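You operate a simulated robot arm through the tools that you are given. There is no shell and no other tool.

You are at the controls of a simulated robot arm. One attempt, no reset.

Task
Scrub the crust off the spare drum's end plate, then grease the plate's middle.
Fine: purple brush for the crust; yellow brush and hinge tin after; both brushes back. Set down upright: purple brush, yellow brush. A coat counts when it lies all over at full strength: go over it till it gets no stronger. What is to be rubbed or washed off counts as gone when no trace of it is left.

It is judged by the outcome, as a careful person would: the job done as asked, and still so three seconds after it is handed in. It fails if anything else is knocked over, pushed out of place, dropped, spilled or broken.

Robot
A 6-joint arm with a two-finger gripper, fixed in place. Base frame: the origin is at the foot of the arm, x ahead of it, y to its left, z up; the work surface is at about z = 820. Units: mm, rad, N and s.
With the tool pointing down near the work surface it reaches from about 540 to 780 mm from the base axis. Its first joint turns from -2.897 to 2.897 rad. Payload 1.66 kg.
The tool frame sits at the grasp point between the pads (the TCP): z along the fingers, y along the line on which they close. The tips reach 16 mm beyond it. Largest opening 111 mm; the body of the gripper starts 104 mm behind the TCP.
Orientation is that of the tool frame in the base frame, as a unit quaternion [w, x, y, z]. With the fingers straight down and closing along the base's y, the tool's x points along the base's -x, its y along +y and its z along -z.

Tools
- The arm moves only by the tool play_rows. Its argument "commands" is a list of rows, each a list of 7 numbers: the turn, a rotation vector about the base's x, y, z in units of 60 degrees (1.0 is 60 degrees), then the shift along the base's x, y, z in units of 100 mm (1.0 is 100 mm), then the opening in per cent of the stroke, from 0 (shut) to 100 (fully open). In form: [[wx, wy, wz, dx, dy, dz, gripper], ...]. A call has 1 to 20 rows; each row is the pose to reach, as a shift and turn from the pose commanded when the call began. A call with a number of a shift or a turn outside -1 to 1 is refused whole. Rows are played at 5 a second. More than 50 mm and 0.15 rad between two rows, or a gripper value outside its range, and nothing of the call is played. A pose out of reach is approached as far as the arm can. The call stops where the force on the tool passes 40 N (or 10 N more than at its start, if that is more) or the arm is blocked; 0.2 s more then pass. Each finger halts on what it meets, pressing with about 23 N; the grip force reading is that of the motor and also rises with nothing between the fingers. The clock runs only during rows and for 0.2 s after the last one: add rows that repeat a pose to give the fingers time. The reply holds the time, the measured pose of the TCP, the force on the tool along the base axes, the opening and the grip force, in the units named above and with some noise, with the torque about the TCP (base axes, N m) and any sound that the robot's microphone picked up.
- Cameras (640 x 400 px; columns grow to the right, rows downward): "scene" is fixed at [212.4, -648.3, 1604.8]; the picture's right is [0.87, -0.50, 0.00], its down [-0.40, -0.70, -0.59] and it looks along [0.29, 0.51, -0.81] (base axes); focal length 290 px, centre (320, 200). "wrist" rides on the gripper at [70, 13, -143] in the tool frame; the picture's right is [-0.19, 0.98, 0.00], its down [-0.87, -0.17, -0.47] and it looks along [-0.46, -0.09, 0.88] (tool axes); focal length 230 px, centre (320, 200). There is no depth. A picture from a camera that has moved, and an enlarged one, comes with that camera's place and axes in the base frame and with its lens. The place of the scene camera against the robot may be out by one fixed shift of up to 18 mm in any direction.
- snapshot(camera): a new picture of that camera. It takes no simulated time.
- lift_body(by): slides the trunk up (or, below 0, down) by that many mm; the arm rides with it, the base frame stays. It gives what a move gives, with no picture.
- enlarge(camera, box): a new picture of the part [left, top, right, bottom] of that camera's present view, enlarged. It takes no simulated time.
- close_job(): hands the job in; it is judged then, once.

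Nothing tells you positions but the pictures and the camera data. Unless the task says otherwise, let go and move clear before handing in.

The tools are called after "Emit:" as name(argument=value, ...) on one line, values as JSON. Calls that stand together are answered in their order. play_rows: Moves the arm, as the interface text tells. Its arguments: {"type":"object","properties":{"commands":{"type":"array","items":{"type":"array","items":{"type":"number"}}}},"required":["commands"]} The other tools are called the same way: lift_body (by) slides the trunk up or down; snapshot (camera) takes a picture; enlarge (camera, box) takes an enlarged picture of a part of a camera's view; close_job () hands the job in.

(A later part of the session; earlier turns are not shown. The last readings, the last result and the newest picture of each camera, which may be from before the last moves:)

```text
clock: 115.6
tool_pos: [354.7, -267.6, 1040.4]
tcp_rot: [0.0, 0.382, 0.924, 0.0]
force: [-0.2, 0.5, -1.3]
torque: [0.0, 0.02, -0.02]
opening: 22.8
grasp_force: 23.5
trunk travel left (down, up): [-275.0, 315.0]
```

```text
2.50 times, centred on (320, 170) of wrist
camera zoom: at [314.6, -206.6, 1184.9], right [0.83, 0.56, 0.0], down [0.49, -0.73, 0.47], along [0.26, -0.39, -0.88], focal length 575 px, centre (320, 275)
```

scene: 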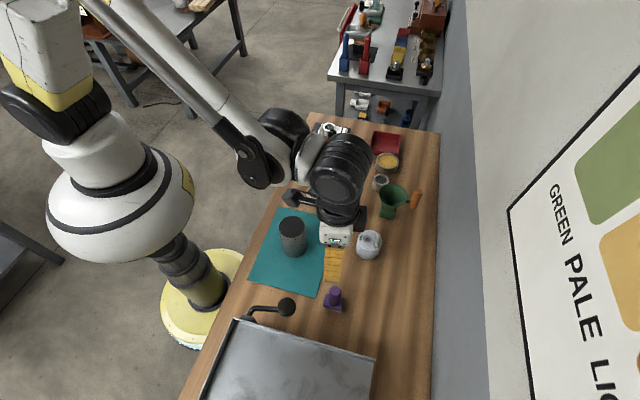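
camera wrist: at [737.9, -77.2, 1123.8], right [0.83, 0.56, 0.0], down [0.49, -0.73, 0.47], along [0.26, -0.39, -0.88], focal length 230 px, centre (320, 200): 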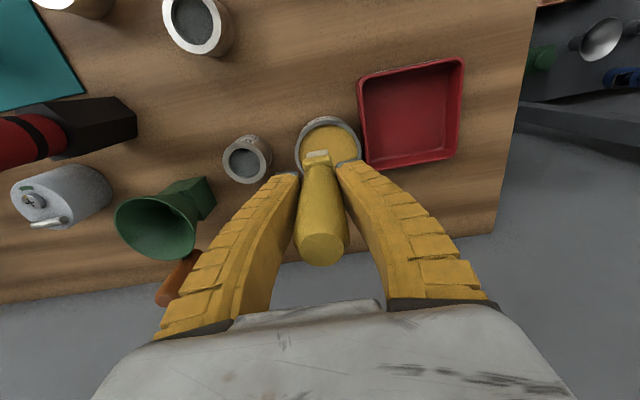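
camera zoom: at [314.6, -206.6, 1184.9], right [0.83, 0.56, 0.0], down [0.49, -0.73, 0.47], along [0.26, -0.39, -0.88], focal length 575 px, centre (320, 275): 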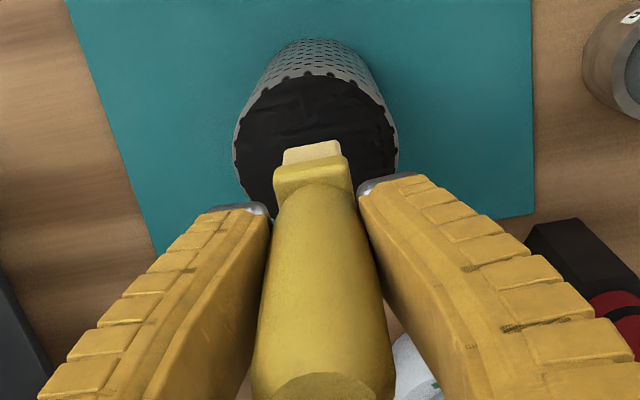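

Over the plate's centre. I'll lower in small steps to light contact.

Emit:
play_rows(commands=[[0, 0, 0, -0.02, 0.02, -0.1, 0], [0, 0, 0, -0.02, 0.02, -0.2, 0], [0, 0, 0, -0.02, 0.02, -0.25, 0], [0, 0, 0, -0.02, 0.02, -0.25, 0]])

Emit:
play_rows(commands=[[0, 0, 0, 0, 0, -0.03, 0], [0, 0, 0, 0, 0, -0.03, 0]])

Emit:
play_rows(commands=[[0, 0, 0, 0, 0, -0.02, 0], [0, 0, 0, 0, 0, -0.02, 0]])

```text
clock: 116.6
tool_pos: [352.2, -263.6, 1014.8]
tcp_rot: [-0.001, 0.382, 0.924, 0.0]
force: [-0.4, 0.7, -2.0]
torque: [-0.02, 0.01, -0.02]
opening: 23.0
grasp_force: 23.5
trunk travel left (down, up): [-275.0, 315.0]
```

```text
clock: 117.2
tool_pos: [351.5, -265.3, 1012.8]
tcp_rot: [0.0, 0.383, 0.924, 0.0]
force: [-0.1, -0.1, -2.1]
torque: [0.03, 0.0, 0.03]
opening: 22.6
grasp_force: 22.8
trunk travel left (down, up): [-275.0, 315.0]
```

```text
clock: 117.8
tool_pos: [352.7, -264.5, 1011.8]
tcp_rot: [0.0, 0.382, 0.924, 0.0]
force: [0.1, 0.2, -1.7]
torque: [-0.03, 0.02, -0.02]
opening: 23.1
grasp_force: 22.9
trunk travel left (down, up): [-275.0, 315.0]
```

Emit:
play_rows(commands=[[0, 0, 0, 0, 0, -0.02, 0], [0, 0, 0, 0, 0, -0.02, 0]])

Emit:
play_rows(commands=[[0, 0, 0, 0, 0, -0.015, 0], [0, 0, 0, 0, 0, -0.015, 0]])

```text
clock: 118.4
tool_pos: [351.3, -264.1, 1009.9]
tcp_rot: [0.0, 0.382, 0.924, 0.0]
force: [0.2, 0.6, -2.4]
torque: [0.0, -0.01, -0.02]
opening: 22.7
grasp_force: 23.1
trunk travel left (down, up): [-275.0, 315.0]
```

```text
clock: 119.0
tool_pos: [352.2, -264.2, 1008.4]
tcp_rot: [0.0, 0.383, 0.924, -0.001]
force: [-0.9, 0.8, -1.4]
torque: [-0.02, -0.03, 0.01]
opening: 22.6
grasp_force: 23.3
trunk travel left (down, up): [-275.0, 315.0]
```

Emit:
play_rows(commands=[[0, 0, 0, 0, 0, -0.015, 0], [0, 0, 0, 0, 0, -0.015, 0]])

Emit:
enlarge(camera="scene", box=[275, 205, 315, 245])

```text
clock: 119.6
tool_pos: [351.7, -264.1, 1006.5]
tcp_rot: [0.001, 0.384, 0.923, -0.001]
force: [0.3, 0.1, -2.8]
torque: [0.01, 0.0, 0.03]
opening: 22.5
grasp_force: 23.0
trunk travel left (down, up): [-275.0, 315.0]
```

```text
10.00 times, centred on (295, 225) of scene
camera zoom: at [212.4, -648.3, 1604.8], right [0.87, -0.5, 0.0], down [-0.4, -0.7, -0.59], along [0.29, 0.51, -0.81], focal length 2904 px, centre (570, -50)
```

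zoom: 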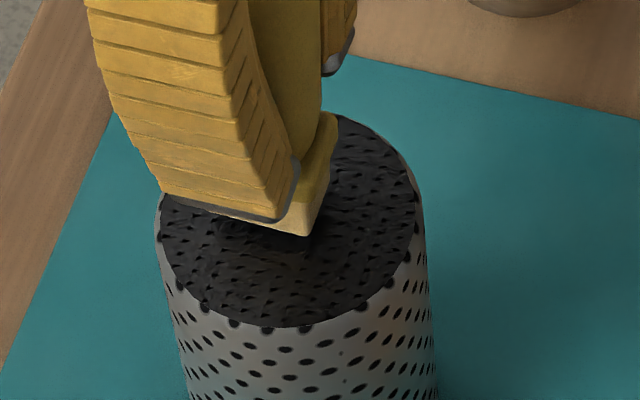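

Almost touching, but the bristles sit about 7 mm toward the far side of the plate's centre. I'll correct that and continue down.

Emit:
play_rows(commands=[[0, 0, 0, 0.005, -0.035, 0, 0], [0, 0, 0, 0.01, -0.07, 0, 0], [0, 0, 0, 0.01, -0.07, -0.01, 0], [0, 0, 0, 0.01, -0.07, -0.01, 0]])

Emit:
play_rows(commands=[[0, 0, 0, 0, 0, -0.01, 0], [0, 0, 0, 0, 0, -0.01, 0]])

Emit:
enlarge(camera="scene", box=[275, 205, 315, 245])

```text
clock: 120.6
tool_pos: [352.3, -269.8, 1004.7]
tcp_rot: [0.0, 0.382, 0.924, 0.0]
force: [-0.4, -1.3, -1.5]
torque: [-0.01, -0.01, -0.03]
opening: 22.6
grasp_force: 23.2
trunk travel left (down, up): [-275.0, 315.0]
```

```text
clock: 121.2
tool_pos: [352.8, -271.7, 1004.4]
tcp_rot: [0.001, 0.383, 0.924, 0.001]
force: [-0.5, 0.0, -1.3]
torque: [-0.01, -0.01, -0.01]
opening: 22.8
grasp_force: 23.2
trunk travel left (down, up): [-275.0, 315.0]
```

```text
10.00 times, centred on (295, 225) of scene
camera zoom: at [212.4, -648.3, 1604.8], right [0.87, -0.5, 0.0], down [-0.4, -0.7, -0.59], along [0.29, 0.51, -0.81], focal length 2904 px, centre (570, -50)
```

zoom: 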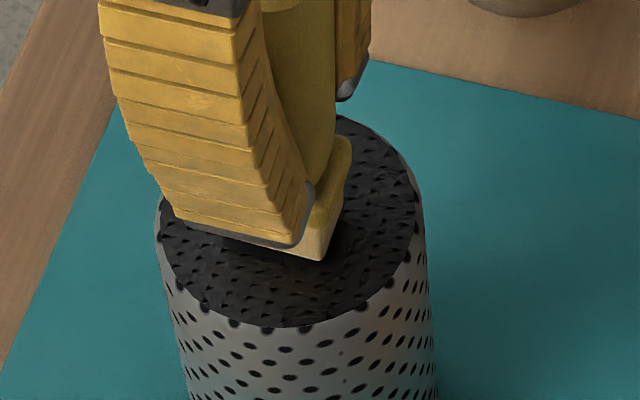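

Emit:
play_rows(commands=[[0, 0, 0, 0, 0, -0.01, 0], [0, 0, 0, 0, 0, -0.01, 0]])

Emit:
play_rows(commands=[[0, 0, 0, 0, 0, -0.01, 0], [0, 0, 0, 0, 0, -0.01, 0]])

Emit:
play_rows(commands=[[0, 0, 0, 0, 0, -0.01, 0], [0, 0, 0, 0, 0, -0.01, 0]])

```text
clock: 121.8
tool_pos: [352.2, -271.3, 1002.9]
tcp_rot: [0.0, 0.383, 0.924, 0.001]
force: [-1.0, 0.8, -1.6]
torque: [0.01, 0.0, 0.0]
opening: 22.4
grasp_force: 23.0
trunk travel left (down, up): [-275.0, 315.0]
```

```text
clock: 122.4
tool_pos: [352.7, -271.1, 1002.5]
tcp_rot: [0.0, 0.382, 0.924, 0.0]
force: [1.2, -0.2, 3.1]
torque: [-0.04, -0.1, -0.01]
opening: 22.5
grasp_force: 23.6
trunk travel left (down, up): [-275.0, 315.0]
```

```text
clock: 123.0
tool_pos: [351.9, -270.7, 1001.1]
tcp_rot: [0.0, 0.383, 0.924, 0.0]
force: [2.4, 2.4, 15.3]
torque: [-0.12, -0.18, 0.09]
opening: 23.5
grasp_force: 23.2
trunk travel left (down, up): [-275.0, 315.0]
```

Contact made. I'll ease off slightly, make small strokes round the middle, then lift and look at the coat.

Emit:
play_rows(commands=[[0, 0, 0, 0, 0, 0.006, 0], [0, 0, 0, 0.04, 0.04, 0.006, 0], [0, 0, 0, 0.07, 0.07, 0.006, 0], [0, 0, 0, 0.03, 0.03, 0.006, 0], [0, 0, 0, 0, 0, 0.006, 0], [0, 0, 0, -0.04, -0.04, 0.006, 0], [0, 0, 0, -0.07, -0.07, 0.006, 0], [0, 0, 0, -0.03, -0.03, 0.006, 0], [0, 0, 0, 0.04, -0.04, 0.006, 0], [0, 0, 0, 0, 0, 0.006, 0], [0, 0, 0, -0.04, 0.04, 0.006, 0], [0, 0, 0, 0, 0, 0.006, 0]])

Emit:
play_rows(commands=[[0, 0, 0, 0, 0, 0.1, 0], [0, 0, 0, 0, 0, 0.3, 0], [0, 0, 0, 0.1, -0.1, 0.5, 0], [0, 0, 0, 0.3, -0.4, 0.6, 0], [0, 0, 0, 0.4, -0.75, 0.7, 0], [0, 0, 0, 0.4, -0.75, 0.7, 0]])

Emit:
enlarge(camera="scene", box=[280, 210, 305, 240])

Emit:
enlarge(camera="wrist", box=[270, 20, 380, 120])

Emit:
enlarge(camera="wrist", box=[260, 120, 380, 280])

```text
clock: 125.6
tool_pos: [352.5, -272.7, 1002.7]
tcp_rot: [0.0, 0.381, 0.924, 0.0]
force: [-0.6, 0.1, -1.2]
torque: [-0.01, 0.02, 0.0]
opening: 23.8
grasp_force: 22.9
trunk travel left (down, up): [-275.0, 315.0]
```

```text
clock: 127.0
tool_pos: [392.4, -347.8, 1074.2]
tcp_rot: [0.0, 0.382, 0.924, 0.0]
force: [0.4, 0.1, -1.2]
torque: [0.0, 0.0, -0.02]
opening: 23.6
grasp_force: 23.0
trunk travel left (down, up): [-275.0, 315.0]
```

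```text
13.33 times, centred on (292, 225) of scene
camera zoom: at [212.4, -648.3, 1604.8], right [0.87, -0.5, 0.0], down [-0.4, -0.7, -0.59], along [0.29, 0.51, -0.81], focal length 3871 px, centre (687, -133)
```

zoom: 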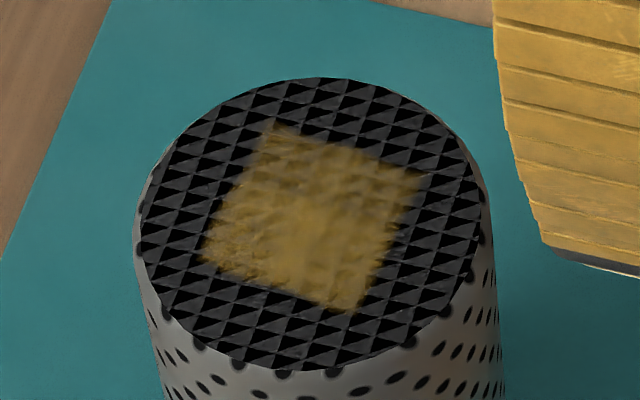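

```text
4.00 times, centred on (325, 70) of wrist
camera zoom: at [353.8, -287.6, 1217.1], right [0.83, 0.56, 0.0], down [0.49, -0.73, 0.47], along [0.26, -0.39, -0.88], focal length 920 px, centre (300, 720)
```

zoom: 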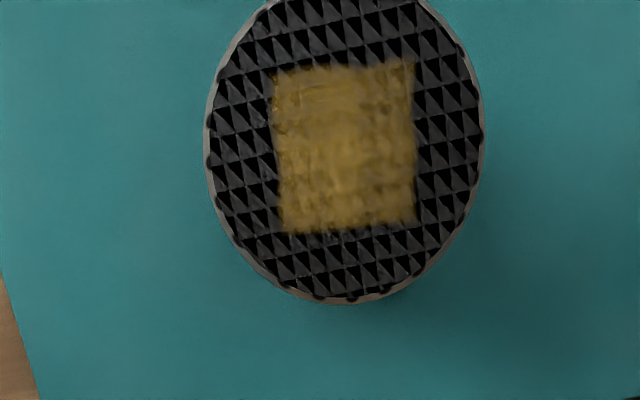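

```text
2.50 times, centred on (320, 200) of wrist
camera zoom: at [353.8, -287.6, 1217.1], right [0.83, 0.56, 0.0], down [0.49, -0.73, 0.47], along [0.26, -0.39, -0.88], focal length 575 px, centre (320, 200)
```

zoom: 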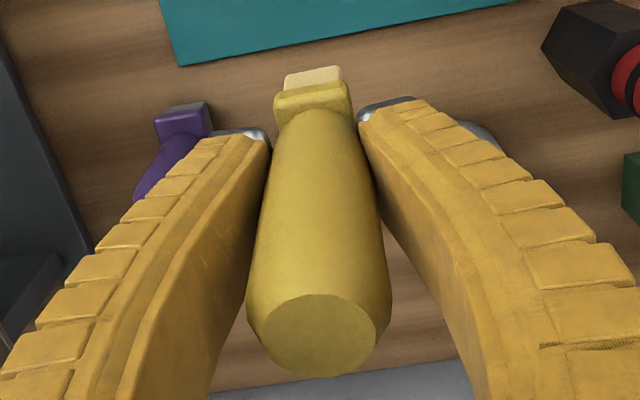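

The grease shows clearly as a patch of about 35 × 38 mm, centred on the plate but still uneven. I'll return and work it over the middle, widening to a rounded patch and building strength.

Emit:
play_rows(commands=[[0, 0, 0, 0, 0.3, 0, 0], [0, 0, 0, -0.2, 0.6, -0.1, 0], [0, 0, 0, -0.4, 0.75, -0.3, 0], [0, 0, 0, -0.4, 0.75, -0.55, 0], [0, 0, 0, -0.4, 0.75, -0.68, 0], [0, 0, 0, -0.4, 0.75, -0.7, 0], [0, 0, 0, -0.4, 0.75, -0.7, 0]])

Emit:
play_rows(commands=[[0, 0, 0, 0, 0, -0.01, 0], [0, 0, 0, 0, 0, -0.01, 0]])

```text
clock: 128.6
tool_pos: [351.1, -269.7, 1002.9]
tcp_rot: [-0.001, 0.383, 0.924, 0.0]
force: [0.1, -0.7, -1.6]
torque: [-0.01, -0.01, 0.04]
opening: 23.4
grasp_force: 22.9
trunk travel left (down, up): [-275.0, 315.0]
```

```text
clock: 129.2
tool_pos: [351.4, -270.2, 1002.7]
tcp_rot: [0.001, 0.383, 0.924, 0.0]
force: [1.4, 1.3, 0.7]
torque: [0.02, 0.0, 0.04]
opening: 23.5
grasp_force: 23.2
trunk travel left (down, up): [-275.0, 315.0]
```

Emit:
play_rows(commands=[[0, 0, 0, 0.057, 0.057, -0.006, 0], [0, 0, 0, 0.106, 0.106, -0.006, 0], [0, 0, 0, 0.134, 0.064, -0.006, 0], [0, 0, 0, 0.035, -0.035, -0.007, 0], [0, 0, 0, -0.064, -0.134, -0.007, 0], [0, 0, 0, 0.0, -0.127, -0.007, 0], [0, 0, 0, 0.064, -0.064, -0.008, 0], [0, 0, 0, 0.127, 0.0, -0.008, 0], [0, 0, 0, 0.035, -0.035, -0.008, 0], [0, 0, 0, -0.057, -0.057, -0.009, 0], [0, 0, 0, -0.106, -0.106, -0.009, 0], [0, 0, 0, -0.134, -0.064, -0.009, 0], [0, 0, 0, -0.035, 0.035, -0.01, 0], [0, 0, 0, 0.064, 0.134, -0.01, 0], [0, 0, 0, 0.0, 0.127, -0.01, 0], [0, 0, 0, -0.064, 0.064, -0.011, 0], [0, 0, 0, -0.127, 0.0, -0.011, 0], [0, 0, 0, -0.035, 0.035, -0.011, 0], [0, 0, 0, 0, 0, -0.012, 0]])

Emit:
play_rows(commands=[[0, 0, 0, 0.057, 0.057, -0.005, 0], [0, 0, 0, 0.106, 0.106, -0.005, 0], [0, 0, 0, 0.134, 0.064, -0.006, 0], [0, 0, 0, 0.035, -0.035, -0.006, 0], [0, 0, 0, -0.064, -0.134, -0.006, 0], [0, 0, 0, 0.0, -0.127, -0.007, 0], [0, 0, 0, 0.064, -0.064, -0.007, 0], [0, 0, 0, 0.127, 0.0, -0.007, 0], [0, 0, 0, 0.035, -0.035, -0.008, 0], [0, 0, 0, -0.057, -0.057, -0.008, 0], [0, 0, 0, -0.106, -0.106, -0.008, 0], [0, 0, 0, -0.134, -0.064, -0.009, 0], [0, 0, 0, -0.035, 0.035, -0.009, 0], [0, 0, 0, 0.064, 0.134, -0.009, 0], [0, 0, 0, 0.0, 0.127, -0.01, 0], [0, 0, 0, -0.064, 0.064, -0.01, 0], [0, 0, 0, -0.127, 0.0, -0.01, 0], [0, 0, 0, -0.035, 0.035, -0.01, 0], [0, 0, 0, 0, 0, -0.01, 0]])

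Emit:
enlarge(camera="scene", box=[275, 205, 315, 245])

```text
clock: 133.2
tool_pos: [353.0, -271.4, 1000.1]
tcp_rot: [0.0, 0.383, 0.924, 0.0]
force: [-1.0, -0.2, -0.5]
torque: [-0.03, 0.01, -0.01]
opening: 24.4
grasp_force: 22.6
trunk travel left (down, up): [-275.0, 315.0]
```

```text
clock: 137.2
tool_pos: [352.6, -271.0, 998.8]
tcp_rot: [0.0, 0.383, 0.924, 0.0]
force: [0.3, 0.2, -1.6]
torque: [0.02, 0.03, -0.01]
opening: 26.1
grasp_force: 22.7
trunk travel left (down, up): [-275.0, 315.0]
```

```text
10.00 times, centred on (295, 225) of scene
camera zoom: at [212.4, -648.3, 1604.8], right [0.87, -0.5, 0.0], down [-0.4, -0.7, -0.59], along [0.29, 0.51, -0.81], focal length 2904 px, centre (570, -50)
```

zoom: 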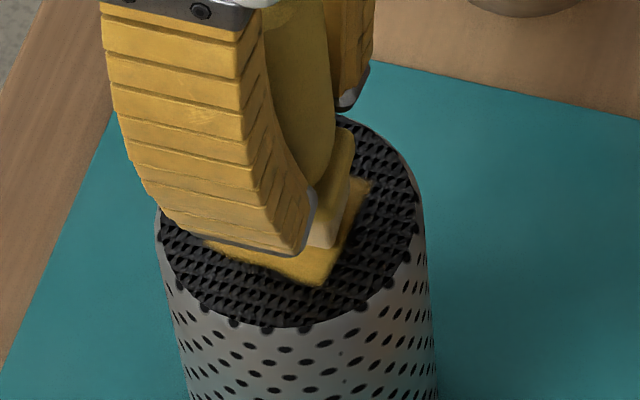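

The coat is spreading, but contact fades as the handle creeps. As before, I'll press straight down at the centre to seat the brush against the fingertips.

Emit:
play_rows(commands=[[0, 0, 0, 0, 0, -0.02, 0], [0, 0, 0, 0, 0, -0.03, 0], [0, 0, 0, 0, 0, -0.04, 0], [0, 0, 0, 0, 0, -0.05, 0], [0, 0, 0, 0, 0, -0.06, 0], [0, 0, 0, 0, 0, -0.06, 0]])

Emit:
enlarge(camera="scene", box=[275, 205, 315, 245])

Emit:
enlarge(camera="wrist", box=[260, 90, 380, 250])

```text
clock: 138.6
tool_pos: [352.5, -271.3, 992.5]
tcp_rot: [-0.001, 0.382, 0.924, 0.0]
force: [1.7, 3.2, 9.1]
torque: [-0.04, -0.11, 0.01]
opening: 26.2
grasp_force: 23.1
trunk travel left (down, up): [-275.0, 315.0]
```

```text
10.00 times, centred on (295, 225) of scene
camera zoom: at [212.4, -648.3, 1604.8], right [0.87, -0.5, 0.0], down [-0.4, -0.7, -0.59], along [0.29, 0.51, -0.81], focal length 2904 px, centre (570, -50)
```

zoom: 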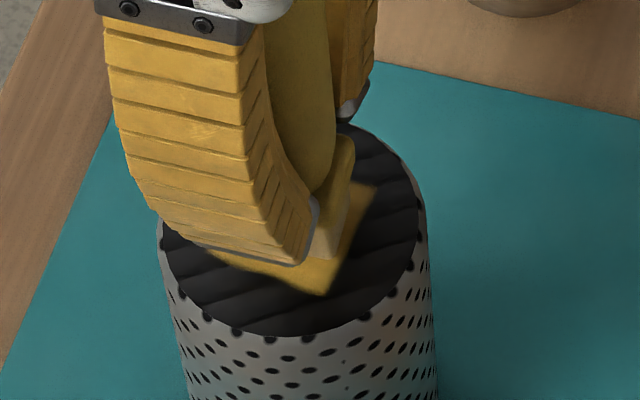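

```text
2.50 times, centred on (320, 170) of wrist
camera zoom: at [312.7, -211.8, 1136.5], right [0.83, 0.56, 0.0], down [0.49, -0.73, 0.47], along [0.26, -0.39, -0.88], focal length 575 px, centre (320, 275)
```

zoom: 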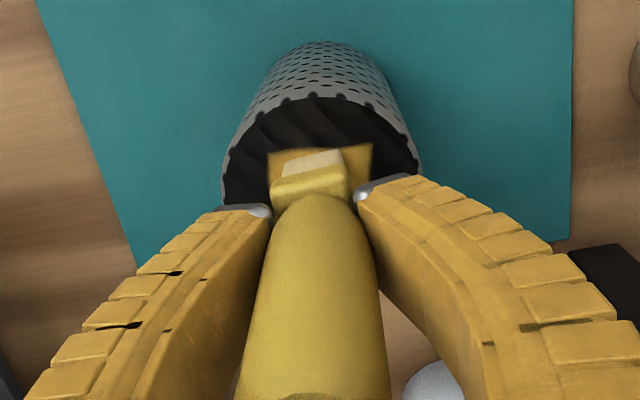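

Emit:
play_rows(commands=[[0, 0, 0, 0.057, 0.057, 0, 0], [0, 0, 0, 0.106, 0.106, 0, 0], [0, 0, 0, 0.134, 0.064, 0, 0], [0, 0, 0, 0.035, -0.035, 0, 0], [0, 0, 0, -0.064, -0.134, -0.001, 0], [0, 0, 0, 0.0, -0.127, -0.001, 0], [0, 0, 0, 0.064, -0.064, -0.001, 0], [0, 0, 0, 0.127, 0.0, -0.002, 0], [0, 0, 0, 0.035, -0.035, -0.002, 0], [0, 0, 0, -0.057, -0.057, -0.002, 0], [0, 0, 0, -0.106, -0.106, -0.003, 0], [0, 0, 0, -0.134, -0.064, -0.003, 0], [0, 0, 0, -0.035, 0.035, -0.003, 0], [0, 0, 0, 0.064, 0.134, -0.004, 0], [0, 0, 0, 0.0, 0.127, -0.004, 0], [0, 0, 0, -0.064, 0.064, -0.004, 0], [0, 0, 0, -0.127, 0.0, -0.005, 0], [0, 0, 0, -0.035, 0.035, -0.005, 0], [0, 0, 0, 0, 0, -0.005, 0]])

Emit:
play_rows(commands=[[0, 0, 0, 0, 0, 0.1, 0], [0, 0, 0, 0, 0, 0.3, 0], [0, 0, 0, 0.1, -0.1, 0.5, 0], [0, 0, 0, 0.3, -0.4, 0.7, 0], [0, 0, 0, 0.4, -0.75, 0.8, 0], [0, 0, 0, 0.4, -0.75, 0.8, 0]])

Emit:
enlarge(camera="scene", box=[280, 210, 305, 240])

Emit:
enlarge(camera="wrist", box=[270, 20, 380, 120])

Emit:
enlarge(camera="wrist", box=[260, 120, 380, 280])

```text
clock: 142.6
tool_pos: [352.8, -269.5, 991.4]
tcp_rot: [0.001, 0.381, 0.924, 0.0]
force: [-2.3, 0.6, 3.6]
torque: [0.02, -0.03, 0.03]
opening: 25.7
grasp_force: 22.7
trunk travel left (down, up): [-275.0, 315.0]
```

```text
clock: 144.0
tool_pos: [393.6, -345.8, 1071.8]
tcp_rot: [0.0, 0.381, 0.924, 0.0]
force: [0.6, 0.3, -1.7]
torque: [0.0, 0.01, -0.02]
opening: 25.2
grasp_force: 22.9
trunk travel left (down, up): [-275.0, 315.0]
```

```text
13.33 times, centred on (292, 225) of scene
camera zoom: at [212.4, -648.3, 1604.8], right [0.87, -0.5, 0.0], down [-0.4, -0.7, -0.59], along [0.29, 0.51, -0.81], focal length 3871 px, centre (687, -133)
```

zoom: 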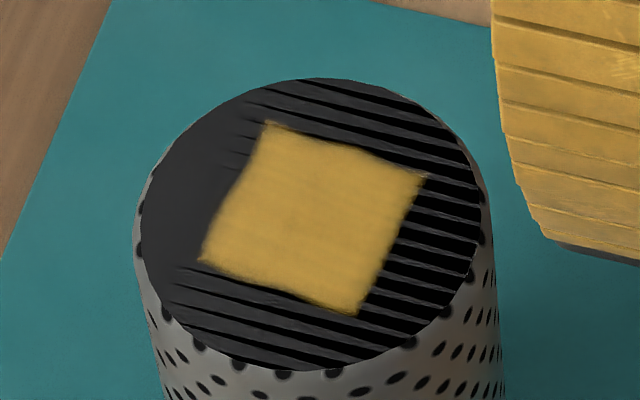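

```text
4.00 times, centred on (325, 70) of wrist
camera zoom: at [354.4, -286.2, 1215.5], right [0.83, 0.56, 0.0], down [0.49, -0.73, 0.47], along [0.26, -0.39, -0.88], focal length 920 px, centre (300, 720)
```

zoom: 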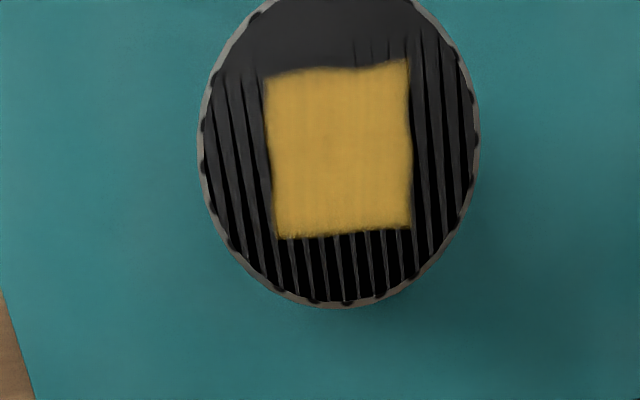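

```text
2.50 times, centred on (320, 200) of wrist
camera zoom: at [354.4, -286.2, 1215.5], right [0.83, 0.56, 0.0], down [0.49, -0.73, 0.47], along [0.26, -0.39, -0.88], focal length 575 px, centre (320, 200)
```

zoom: 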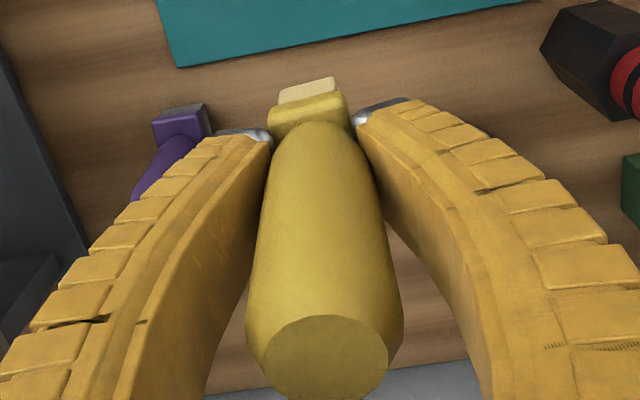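

The grease takes only within a square middle of about 36 mm, and it is now an even, solid yellow. I'll go over it again to check it gets no stronger, including edges and corners.

Emit:
play_rows(commands=[[0, 0, 0, 0, 0.3, 0, 0], [0, 0, 0, -0.2, 0.6, -0.1, 0], [0, 0, 0, -0.4, 0.75, -0.3, 0], [0, 0, 0, -0.4, 0.75, -0.6, 0], [0, 0, 0, -0.4, 0.75, -0.78, 0], [0, 0, 0, -0.4, 0.75, -0.8, 0], [0, 0, 0, -0.4, 0.75, -0.8, 0]])

Emit:
play_rows(commands=[[0, 0, 0, 0, 0, -0.004, 0], [0, 0, 0, 0, 0, -0.004, 0]])

```text
clock: 145.6
tool_pos: [353.4, -271.5, 992.0]
tcp_rot: [0.0, 0.382, 0.924, 0.0]
force: [1.8, -0.5, 0.6]
torque: [-0.02, -0.05, -0.01]
opening: 25.0
grasp_force: 23.2
trunk travel left (down, up): [-275.0, 315.0]
```

```text
clock: 146.2
tool_pos: [352.2, -270.0, 992.0]
tcp_rot: [0.0, 0.383, 0.924, 0.0]
force: [1.5, -0.3, 6.1]
torque: [0.02, -0.16, 0.0]
opening: 24.9
grasp_force: 23.0
trunk travel left (down, up): [-275.0, 315.0]
```

Emit:
play_rows(commands=[[0, 0, 0, -0.08, -0.02, -0.001, 0], [0, 0, 0, -0.163, -0.035, -0.001, 0], [0, 0, 0, -0.064, 0.064, -0.001, 0], [0, 0, 0, 0.035, 0.163, -0.002, 0], [0, 0, 0, 0.067, 0.131, -0.002, 0], [0, 0, 0, 0.099, 0.099, -0.002, 0], [0, 0, 0, 0, 0, -0.003, 0], [0, 0, 0, -0.099, -0.099, -0.003, 0], [0, 0, 0, -0.067, -0.131, -0.003, 0], [0, 0, 0, -0.035, -0.163, -0.004, 0], [0, 0, 0, 0.064, -0.064, -0.004, 0], [0, 0, 0, 0.163, 0.035, -0.004, 0], [0, 0, 0, 0.131, 0.067, -0.005, 0], [0, 0, 0, 0.099, 0.099, -0.005, 0], [0, 0, 0, 0, 0, -0.005, 0], [0, 0, 0, -0.099, -0.099, -0.005, 0], [0, 0, 0, -0.05, -0.05, -0.005, 0], [0, 0, 0, 0, 0, -0.005, 0]])

Emit:
play_rows(commands=[[0, 0, 0, -0.08, -0.02, -0.004, 0], [0, 0, 0, -0.163, -0.035, -0.004, 0], [0, 0, 0, -0.064, 0.064, -0.005, 0], [0, 0, 0, 0.035, 0.163, -0.005, 0], [0, 0, 0, 0.067, 0.131, -0.006, 0], [0, 0, 0, 0.099, 0.099, -0.006, 0], [0, 0, 0, 0, 0, -0.006, 0], [0, 0, 0, -0.099, -0.099, -0.007, 0], [0, 0, 0, -0.067, -0.131, -0.007, 0], [0, 0, 0, -0.035, -0.163, -0.008, 0], [0, 0, 0, 0.064, -0.064, -0.008, 0], [0, 0, 0, 0.163, 0.035, -0.008, 0], [0, 0, 0, 0.131, 0.067, -0.009, 0], [0, 0, 0, 0.099, 0.099, -0.009, 0], [0, 0, 0, 0, 0, -0.009, 0], [0, 0, 0, -0.099, -0.099, -0.009, 0], [0, 0, 0, -0.05, -0.05, -0.009, 0], [0, 0, 0, 0, 0, -0.009, 0]])

Emit:
play_rows(commands=[[0, 0, 0, 0, 0, 0.1, 0], [0, 0, 0, 0, 0, 0.3, 0], [0, 0, 0, 0.1, -0.1, 0.5, 0], [0, 0, 0, 0.3, -0.4, 0.7, 0], [0, 0, 0, 0.4, -0.75, 0.8, 0], [0, 0, 0, 0.4, -0.75, 0.8, 0]])

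Emit:
enlarge(camera="scene", box=[280, 210, 305, 240])

Emit:
enlarge(camera="wrist", box=[270, 20, 380, 120])

Emit:
enlarge(camera="wrist", box=[260, 120, 380, 280])

```text
clock: 150.0
tool_pos: [353.1, -272.3, 990.7]
tcp_rot: [0.0, 0.382, 0.924, 0.0]
force: [0.6, 0.2, -1.6]
torque: [0.0, -0.01, 0.03]
opening: 24.2
grasp_force: 23.1
trunk travel left (down, up): [-275.0, 315.0]
```

```text
clock: 153.8
tool_pos: [351.9, -270.5, 991.7]
tcp_rot: [0.0, 0.383, 0.924, -0.001]
force: [0.2, 0.0, -1.3]
torque: [-0.01, -0.03, 0.03]
opening: 24.0
grasp_force: 22.6
trunk travel left (down, up): [-275.0, 315.0]
```

```text
clock: 155.2
tool_pos: [395.2, -346.0, 1072.1]
tcp_rot: [0.0, 0.382, 0.924, 0.0]
force: [-0.2, 0.0, -1.4]
torque: [-0.03, -0.03, -0.03]
opening: 23.8
grasp_force: 22.6
trunk travel left (down, up): [-275.0, 315.0]
```

```text
13.33 times, centred on (292, 225) of scene
camera zoom: at [212.4, -648.3, 1604.8], right [0.87, -0.5, 0.0], down [-0.4, -0.7, -0.59], along [0.29, 0.51, -0.81], focal length 3871 px, centre (687, -133)
```

zoom: 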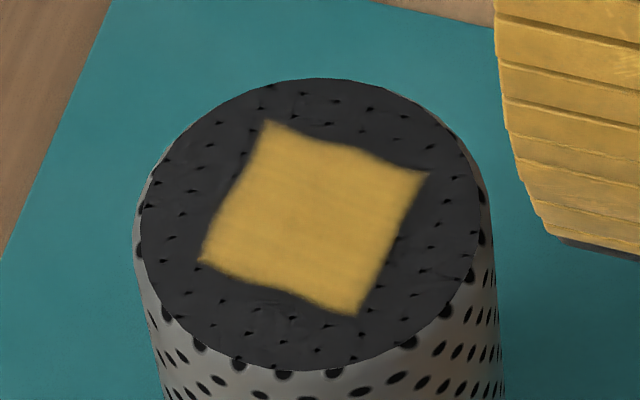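

```text
4.00 times, centred on (325, 70) of wrist
camera zoom: at [355.0, -285.8, 1215.0], right [0.83, 0.56, 0.0], down [0.49, -0.73, 0.47], along [0.26, -0.39, -0.88], focal length 920 px, centre (300, 720)
```

zoom: 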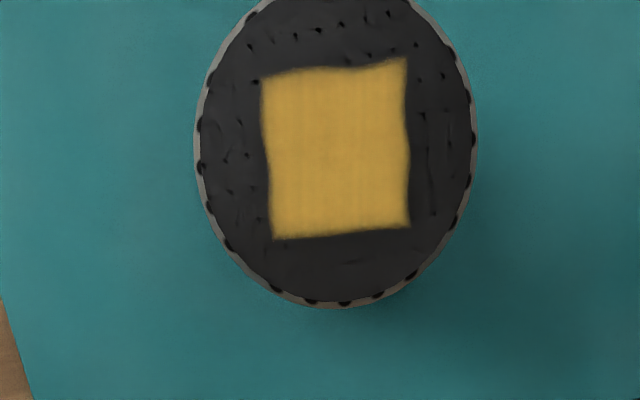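

```text
2.50 times, centred on (320, 200) of wrist
camera zoom: at [355.0, -285.8, 1215.0], right [0.83, 0.56, 0.0], down [0.49, -0.73, 0.47], along [0.26, -0.39, -0.88], focal length 575 px, centre (320, 200)
```

zoom: 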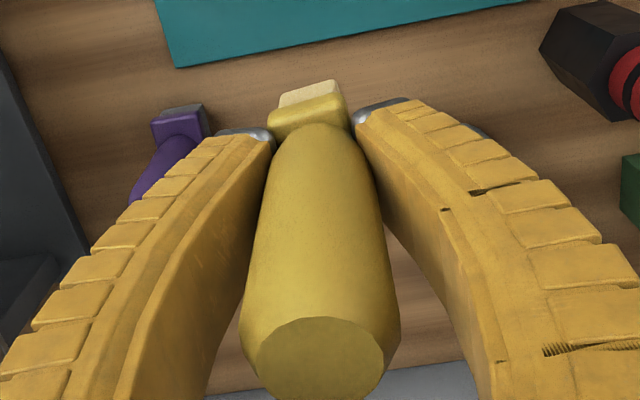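

Even and slightly brighter still. I'll do another pass with assured contact and compare again.

Emit:
play_rows(commands=[[0, 0, 0, 0, 0.3, 0, 0], [0, 0, 0, -0.2, 0.6, -0.1, 0], [0, 0, 0, -0.4, 0.75, -0.3, 0], [0, 0, 0, -0.4, 0.75, -0.6, 0], [0, 0, 0, -0.4, 0.75, -0.78, 0], [0, 0, 0, -0.4, 0.75, -0.805, 0], [0, 0, 0, -0.4, 0.75, -0.805, 0]])

Emit:
play_rows(commands=[[0, 0, 0, 0, 0, -0.01, 0], [0, 0, 0, 0, 0, -0.01, 0]])

```text
clock: 156.8
tool_pos: [353.2, -272.2, 991.1]
tcp_rot: [0.0, 0.383, 0.924, -0.001]
force: [0.1, -1.0, -1.1]
torque: [0.01, -0.03, 0.01]
opening: 23.3
grasp_force: 23.1
trunk travel left (down, up): [-275.0, 315.0]
```

```text
clock: 157.4
tool_pos: [352.5, -271.5, 990.1]
tcp_rot: [0.0, 0.383, 0.924, 0.0]
force: [0.7, -2.3, 6.5]
torque: [-0.03, 0.05, 0.03]
opening: 23.2
grasp_force: 22.9
trunk travel left (down, up): [-275.0, 315.0]
```

Emit:
play_rows(commands=[[0, 0, 0, -0.08, -0.02, -0.003, 0], [0, 0, 0, -0.163, -0.035, -0.004, 0], [0, 0, 0, -0.064, 0.064, -0.005, 0], [0, 0, 0, 0.035, 0.163, -0.006, 0], [0, 0, 0, 0.067, 0.131, -0.007, 0], [0, 0, 0, 0.099, 0.099, -0.008, 0], [0, 0, 0, 0, 0, -0.009, 0], [0, 0, 0, -0.099, -0.099, -0.01, 0], [0, 0, 0, -0.067, -0.131, -0.011, 0], [0, 0, 0, -0.035, -0.163, -0.012, 0], [0, 0, 0, 0.064, -0.064, -0.013, 0], [0, 0, 0, 0.163, 0.035, -0.014, 0], [0, 0, 0, 0.131, 0.067, -0.015, 0], [0, 0, 0, 0.099, 0.099, -0.016, 0], [0, 0, 0, 0, 0, -0.017, 0], [0, 0, 0, -0.099, -0.099, -0.018, 0], [0, 0, 0, -0.05, -0.05, -0.018, 0], [0, 0, 0, 0, 0, -0.018, 0]])

Emit:
play_rows(commands=[[0, 0, 0, -0.08, -0.02, -0.002, 0], [0, 0, 0, -0.163, -0.035, -0.003, 0], [0, 0, 0, -0.064, 0.064, -0.004, 0], [0, 0, 0, 0.035, 0.163, -0.005, 0], [0, 0, 0, 0.067, 0.131, -0.006, 0], [0, 0, 0, 0.099, 0.099, -0.007, 0], [0, 0, 0, 0, 0, -0.008, 0], [0, 0, 0, -0.099, -0.099, -0.009, 0], [0, 0, 0, -0.067, -0.131, -0.01, 0], [0, 0, 0, -0.035, -0.163, -0.011, 0], [0, 0, 0, 0.064, -0.064, -0.012, 0], [0, 0, 0, 0.163, 0.035, -0.013, 0], [0, 0, 0, 0.131, 0.067, -0.014, 0], [0, 0, 0, 0.099, 0.099, -0.015, 0], [0, 0, 0, 0, 0, -0.016, 0]])

Emit:
play_rows(commands=[[0, 0, 0, 0, 0, 0.1, 0], [0, 0, 0, 0, 0, 0.3, 0], [0, 0, 0, 0.1, -0.1, 0.5, 0], [0, 0, 0, 0.3, -0.4, 0.7, 0], [0, 0, 0, 0.4, -0.75, 0.8, 0], [0, 0, 0, 0.4, -0.75, 0.8, 0]])

Emit:
enlarge(camera="scene", box=[280, 210, 305, 240])

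Emit:
enlarge(camera="wrist", box=[270, 20, 380, 120])

Emit:
snapshot(camera="scene")

```text
clock: 161.2
tool_pos: [352.1, -270.7, 986.7]
tcp_rot: [0.0, 0.383, 0.924, 0.0]
force: [-3.7, -2.6, 10.2]
torque: [-0.05, 0.24, 0.07]
opening: 23.9
grasp_force: 22.6
trunk travel left (down, up): [-275.0, 315.0]
```

```text
clock: 164.4
tool_pos: [354.0, -272.1, 985.1]
tcp_rot: [0.0, 0.382, 0.924, 0.0]
force: [1.5, 0.9, 6.2]
torque: [-0.06, -0.06, 0.04]
opening: 23.7
grasp_force: 22.8
trunk travel left (down, up): [-275.0, 315.0]
```

```text
clock: 165.8
tool_pos: [393.6, -345.1, 1064.6]
tcp_rot: [0.0, 0.382, 0.924, 0.001]
force: [-0.1, 0.0, -1.9]
torque: [0.0, -0.02, 0.0]
opening: 23.0
grasp_force: 22.6
trunk travel left (down, up): [-275.0, 315.0]
```

```text
13.33 times, centred on (292, 225) of scene
camera zoom: at [212.4, -648.3, 1604.8], right [0.87, -0.5, 0.0], down [-0.4, -0.7, -0.59], along [0.29, 0.51, -0.81], focal length 3871 px, centre (687, -133)
```

zoom: 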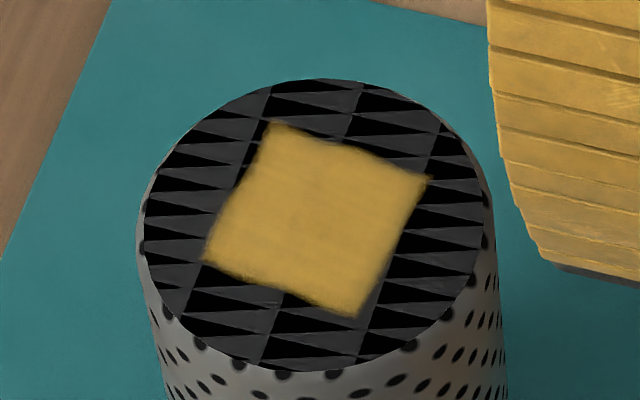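

```text
4.00 times, centred on (325, 70) of wrist
camera zoom: at [353.6, -285.8, 1207.4], right [0.83, 0.56, 0.0], down [0.49, -0.73, 0.47], along [0.26, -0.39, -0.88], focal length 920 px, centre (300, 720)
```

zoom: 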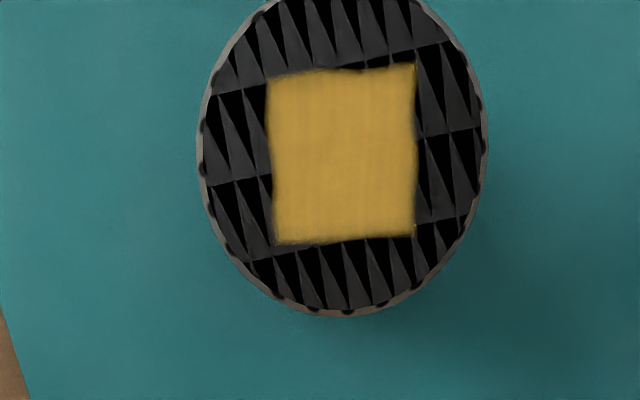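

```text
taken
```

scene: 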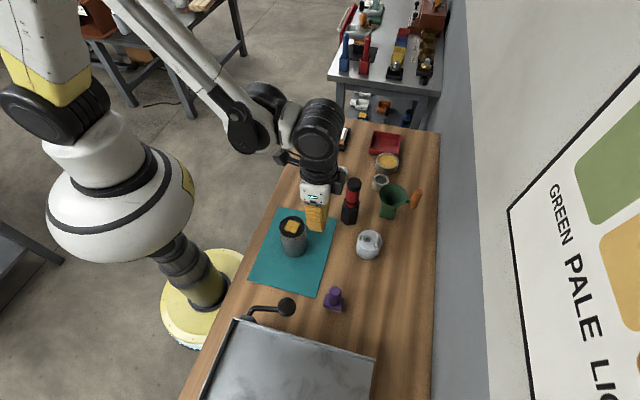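

The coat is uniform and no stronger than before. I'll check whether the bristles still carry grease and whether any of the plate shows through.

Emit:
enlarge(camera="scene", box=[300, 205, 335, 240])

Emit:
enlarge(camera="wrist", box=[290, 130, 350, 180])

Emit:
enlarge(camera="scene", box=[284, 218, 302, 236])

Emit:
enlarge(camera="scene", box=[370, 145, 405, 180])

```text
11.43 times, centred on (318, 222) of scene
camera zoom: at [212.4, -648.3, 1604.8], right [0.87, -0.5, 0.0], down [-0.4, -0.7, -0.59], along [0.29, 0.51, -0.81], focal length 3318 px, centre (349, -57)
```

zoom: 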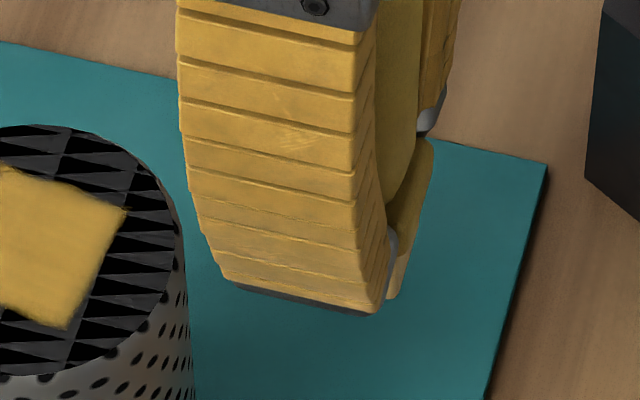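

```text
8.00 times, centred on (320, 155) of wrist
camera zoom: at [353.6, -285.8, 1207.4], right [0.83, 0.56, 0.0], down [0.49, -0.73, 0.47], along [0.26, -0.39, -0.88], focal length 1841 px, centre (320, 560)
```

zoom: 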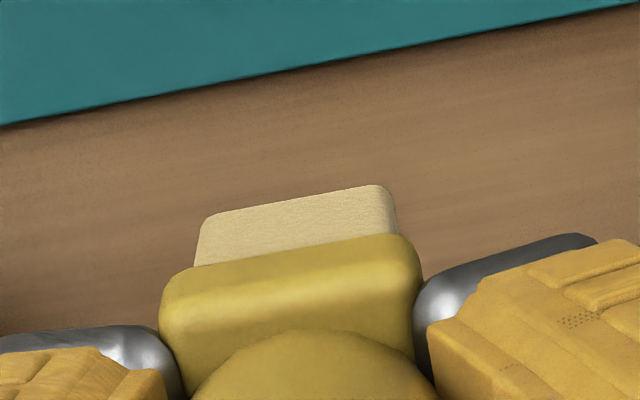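

```text
16.00 times, centred on (293, 227) of scene
camera zoom: at [212.4, -648.3, 1604.8], right [0.87, -0.5, 0.0], down [-0.4, -0.7, -0.59], along [0.29, 0.51, -0.81], focal length 4646 px, centre (752, -232)
```

zoom: 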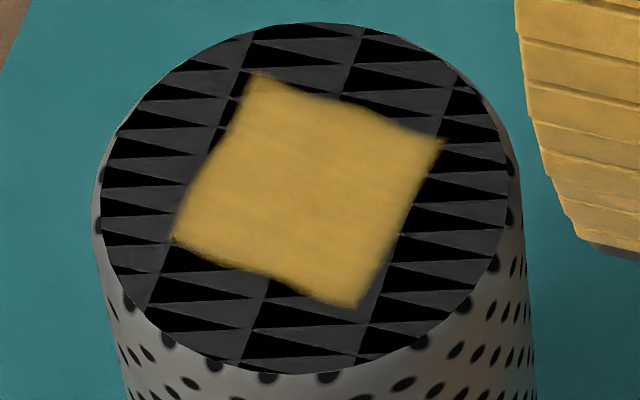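

```text
11.43 times, centred on (388, 162) of scene
camera zoom: at [212.4, -648.3, 1604.8], right [0.87, -0.5, 0.0], down [-0.4, -0.7, -0.59], along [0.29, 0.51, -0.81], focal length 3318 px, centre (-451, 629)
```

zoom: 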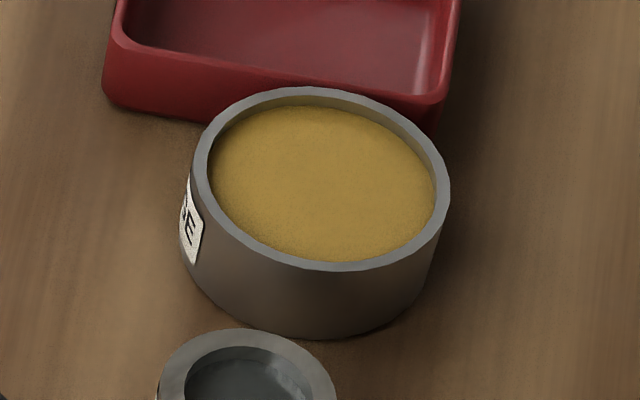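

The coat is opaque and matches the tin's colour. Now I'll take the yellow brush back: up, around clear of the mill, to above its spot at (700, -62).

Emit:
play_rows(commands=[[0, 0, 0, 0, 0.25, 0.25, 0], [0, 0, 0, 0, 0.55, 0.45, 0], [0, 0, 0, 0, 0.8, 0.45, 0], [0, 0, 0, 0, 1.0, 0.45, 0]])

Emit:
play_rows(commands=[[0, 0, 0, 0.1, 0.35, 0, 0], [0, 0, 0, 0.2, 0.7, 0, 0], [0, 0, 0, 0.31, 1.0, 0, 0]])

Emit:
play_rows(commands=[[0, 0, 0, 0.35, 0.1, 0, 0], [0, 0, 0, 0.7, 0.2, 0, 0], [0, 0, 0, 1.0, 0.3, 0, 0]])

Emit:
play_rows(commands=[[0, 0, 0, 0.35, 0.1, 0, 0], [0, 0, 0, 0.7, 0.2, 0, 0], [0, 0, 0, 1.0, 0.3, 0, 0]])

Emit:
play_rows(commands=[[0, 0, 0, 0.35, 0.1, 0, 0], [0, 0, 0, 0.76, 0.24, -0.1, 0], [0, 0, 0, 0.76, 0.24, -0.5, 0], [0, 0, 0, 0.76, 0.24, -0.9, 0], [0, 0, 0, 0.76, 0.24, -1.0, 0], [0, 0, 0, 0.76, 0.24, -1.0, 0]])

Emit:
snapshot(camera="wrist")

Emit:
enlarge(camera="scene", box=[310, 80, 410, 180])

```text
clock: 166.8
tool_pos: [392.8, -244.3, 1107.6]
tcp_rot: [0.001, 0.383, 0.924, 0.001]
force: [0.9, 0.3, -2.4]
torque: [-0.03, -0.01, -0.05]
opening: 22.9
grasp_force: 23.3
trunk travel left (down, up): [-275.0, 315.0]
```

```text
clock: 167.6
tool_pos: [426.9, -147.8, 1108.4]
tcp_rot: [0.0, 0.382, 0.924, 0.0]
force: [0.1, 0.2, -1.3]
torque: [-0.04, 0.02, -0.02]
opening: 22.7
grasp_force: 23.2
trunk travel left (down, up): [-275.0, 315.0]
```

```text
clock: 168.4
tool_pos: [526.2, -118.6, 1109.9]
tcp_rot: [0.001, 0.383, 0.924, 0.001]
force: [-0.7, -0.5, -1.9]
torque: [0.04, 0.0, -0.02]
opening: 22.7
grasp_force: 23.1
trunk travel left (down, up): [-275.0, 315.0]
```

```text
clock: 169.2
tool_pos: [629.4, -84.8, 1109.2]
tcp_rot: [0.0, 0.382, 0.924, 0.0]
force: [0.1, -0.8, -1.9]
torque: [0.0, 0.01, -0.01]
opening: 22.6
grasp_force: 22.4
trunk travel left (down, up): [-275.0, 315.0]
```

```text
clock: 170.6
tool_pos: [700.7, -62.4, 1011.1]
tcp_rot: [0.0, 0.383, 0.924, 0.0]
force: [0.3, -0.1, -1.1]
torque: [-0.02, -0.01, 0.01]
opening: 21.8
grasp_force: 23.0
trunk travel left (down, up): [-275.0, 315.0]
```

```text
taken
camera wrist: at [660.0, -3.5, 1153.2], right [0.83, 0.56, 0.0], down [0.49, -0.73, 0.47], along [0.26, -0.39, -0.88], focal length 230 px, centre (320, 200)
```

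wrist: 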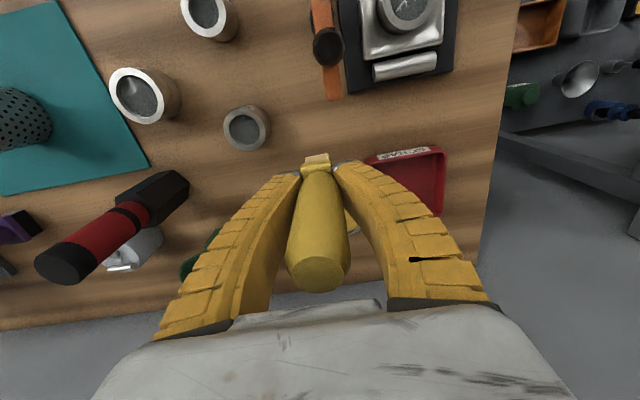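

```text
4.00 times, centred on (360, 130) of scene
camera zoom: at [212.4, -648.3, 1604.8], right [0.87, -0.5, 0.0], down [-0.4, -0.7, -0.59], along [0.29, 0.51, -0.81], focal length 1161 px, centre (160, 480)
```

zoom: 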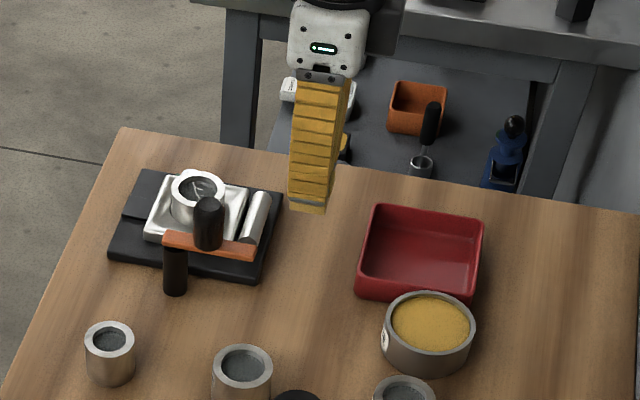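

Above its spot. I'll descend gradually to stand the brush on the bench.

Emit:
play_rows(commands=[[0, 0, 0, 0, 0, -0.3, 0], [0, 0, 0, 0, 0, -0.6, 0], [0, 0, 0, 0, 0, -0.9, 0], [0, 0, 0, 0, 0, -1.0, 0], [0, 0, 0, 0, 0, -1.0, 0]])

Emit:
play_rows(commands=[[0, 0, 0, 0, 0, -0.15, 0], [0, 0, 0, 0, 0, -0.3, 0], [0, 0, 0, 0, 0, -0.38, 0], [0, 0, 0, 0, 0, -0.38, 0]])

Emit:
enlarge(camera="scene", box=[335, 125, 405, 195])

Emit:
snapshot(camera="wrist")

```text
clock: 171.8
tool_pos: [701.0, -63.4, 908.3]
tcp_rot: [0.0, 0.383, 0.924, 0.0]
force: [0.1, -0.2, -3.0]
torque: [0.02, -0.04, -0.02]
opening: 21.4
grasp_force: 22.8
trunk travel left (down, up): [-275.0, 315.0]
```

```text
clock: 172.8
tool_pos: [699.2, -60.5, 869.5]
tcp_rot: [0.0, 0.382, 0.924, 0.0]
force: [-0.3, -0.3, -1.1]
torque: [0.01, 0.03, 0.02]
opening: 21.6
grasp_force: 23.3
trunk travel left (down, up): [-275.0, 315.0]
```

```text
5.71 times, centred on (370, 160) of scene
camera zoom: at [212.4, -648.3, 1604.8], right [0.87, -0.5, 0.0], down [-0.4, -0.7, -0.59], along [0.29, 0.51, -0.81], focal length 1659 px, centre (34, 429)
```

zoom: 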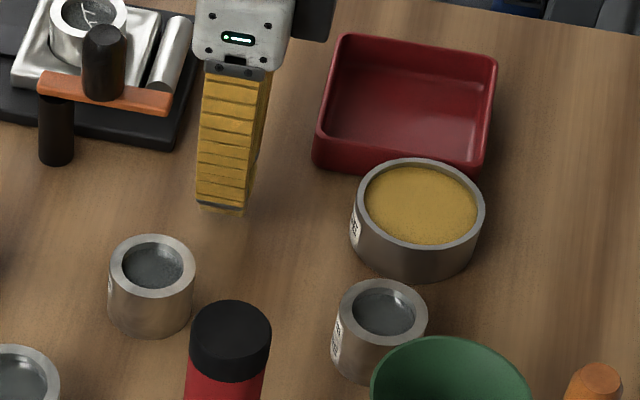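

```text
taken
camera wrist: at [660.1, -2.4, 1013.3], right [0.83, 0.56, 0.0], down [0.49, -0.73, 0.47], along [0.26, -0.39, -0.88], focal length 230 px, centre (320, 200)
```

wrist: 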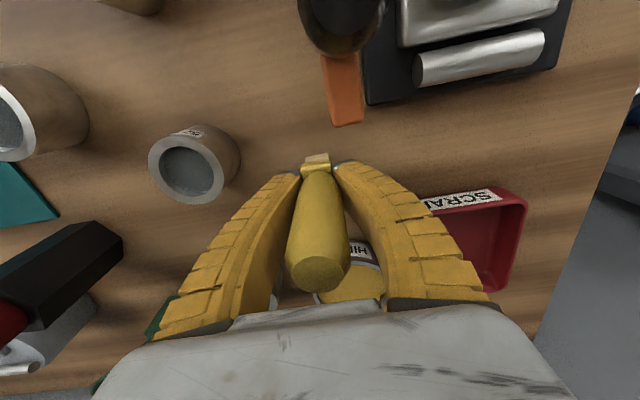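

Emit:
play_rows(commands=[[0, 0, 0, 0, 0, -0.03, 0], [0, 0, 0, 0, 0, -0.05, 0], [0, 0, 0, 0, 0, -0.05, 0]])

Emit:
play_rows(commands=[[0, 0, 0, 0, 0, -0.02, 0], [0, 0, 0, 0, 0, -0.02, 0]])

Emit:
play_rows(commands=[[0, 0, 0, 0, 0, -0.02, 0], [0, 0, 0, 0, 0, -0.02, 0]])

```text
clock: 173.6
tool_pos: [699.9, -61.7, 867.2]
tcp_rot: [0.0, 0.383, 0.924, 0.0]
force: [0.6, -0.1, -1.5]
torque: [0.0, -0.06, -0.03]
opening: 21.5
grasp_force: 23.6
trunk travel left (down, up): [-275.0, 315.0]
```

```text
clock: 174.2
tool_pos: [699.9, -60.9, 865.1]
tcp_rot: [0.0, 0.382, 0.924, 0.0]
force: [-0.5, 0.0, -2.3]
torque: [-0.01, 0.03, -0.03]
opening: 21.3
grasp_force: 23.0
trunk travel left (down, up): [-275.0, 315.0]
```

```text
clock: 174.8
tool_pos: [699.6, -63.0, 862.1]
tcp_rot: [0.0, 0.383, 0.924, 0.0]
force: [-0.2, 0.0, -1.4]
torque: [0.0, -0.02, -0.04]
opening: 21.2
grasp_force: 23.0
trunk travel left (down, up): [-275.0, 315.0]
```

Emit:
play_rows(commands=[[0, 0, 0, 0, 0, -0.015, 0], [0, 0, 0, 0, 0, -0.015, 0]])

Emit:
play_rows(commands=[[0, 0, 0, 0, 0, -0.015, 0], [0, 0, 0, 0, 0, -0.015, 0]])

Emit:
play_rows(commands=[[0, 0, 0, 0, 0, -0.01, 0], [0, 0, 0, 0, 0, -0.01, 0]])

```text
clock: 175.4
tool_pos: [699.8, -61.6, 862.4]
tcp_rot: [0.0, 0.382, 0.924, 0.0]
force: [-0.3, 2.3, 4.3]
torque: [0.0, 0.01, 0.0]
opening: 21.6
grasp_force: 23.0
trunk travel left (down, up): [-275.0, 315.0]
```

```text
clock: 176.0
tool_pos: [698.7, -61.4, 859.9]
tcp_rot: [0.001, 0.382, 0.924, -0.001]
force: [6.0, 3.1, 16.3]
torque: [-0.18, -0.3, 0.12]
opening: 22.4
grasp_force: 22.8
trunk travel left (down, up): [-275.0, 315.0]
```

```text
clock: 176.6
tool_pos: [699.2, -61.6, 859.4]
tcp_rot: [-0.001, 0.381, 0.925, 0.0]
force: [6.8, 4.0, 16.9]
torque: [-0.04, -0.19, 0.02]
opening: 23.7
grasp_force: 23.0
trunk travel left (down, up): [-275.0, 315.0]
```

It is standing firmly on the bench. I'll relax the pressure and open slowly, only as wide as needed.

Emit:
play_rows(commands=[[0, 0, 0, 0, 0, 0.01, 0], [0, 0, 0, 0, 0, 0.012, 0], [0, 0, 0, 0, 0, 0.012, 18], [0, 0, 0, 0, 0, 0.012, 21], [0, 0, 0, 0, 0, 0.012, 24], [0, 0, 0, 0, 0, 0.012, 28], [0, 0, 0, 0, 0, 0.012, 35], [0, 0, 0, 0, 0, 0.012, 45], [0, 0, 0, 0, 0, 0.012, 55], [0, 0, 0, 0, 0, 0.012, 55]])

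Emit:
snapshot(camera="wrist")

```text
clock: 178.8
tool_pos: [699.7, -62.3, 861.3]
tcp_rot: [0.0, 0.382, 0.924, 0.0]
force: [-0.4, -0.7, 0.1]
torque: [-0.01, -0.02, 0.04]
opening: 62.9
grasp_force: 1.3
trunk travel left (down, up): [-275.0, 315.0]
```

```text
taken
camera wrist: at [660.6, -3.1, 1003.3], right [0.83, 0.56, 0.0], down [0.49, -0.73, 0.47], along [0.26, -0.39, -0.88], focal length 230 px, centre (320, 200)
```

wrist: 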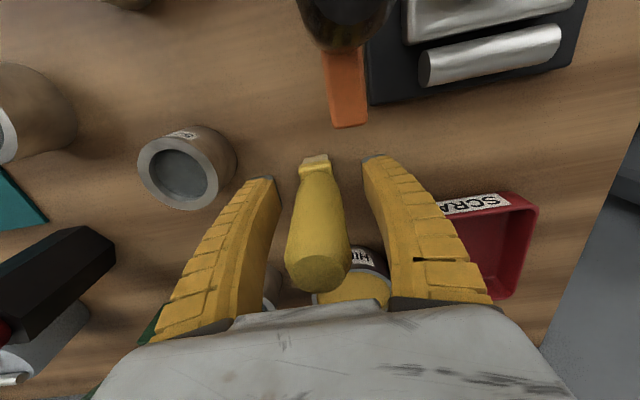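

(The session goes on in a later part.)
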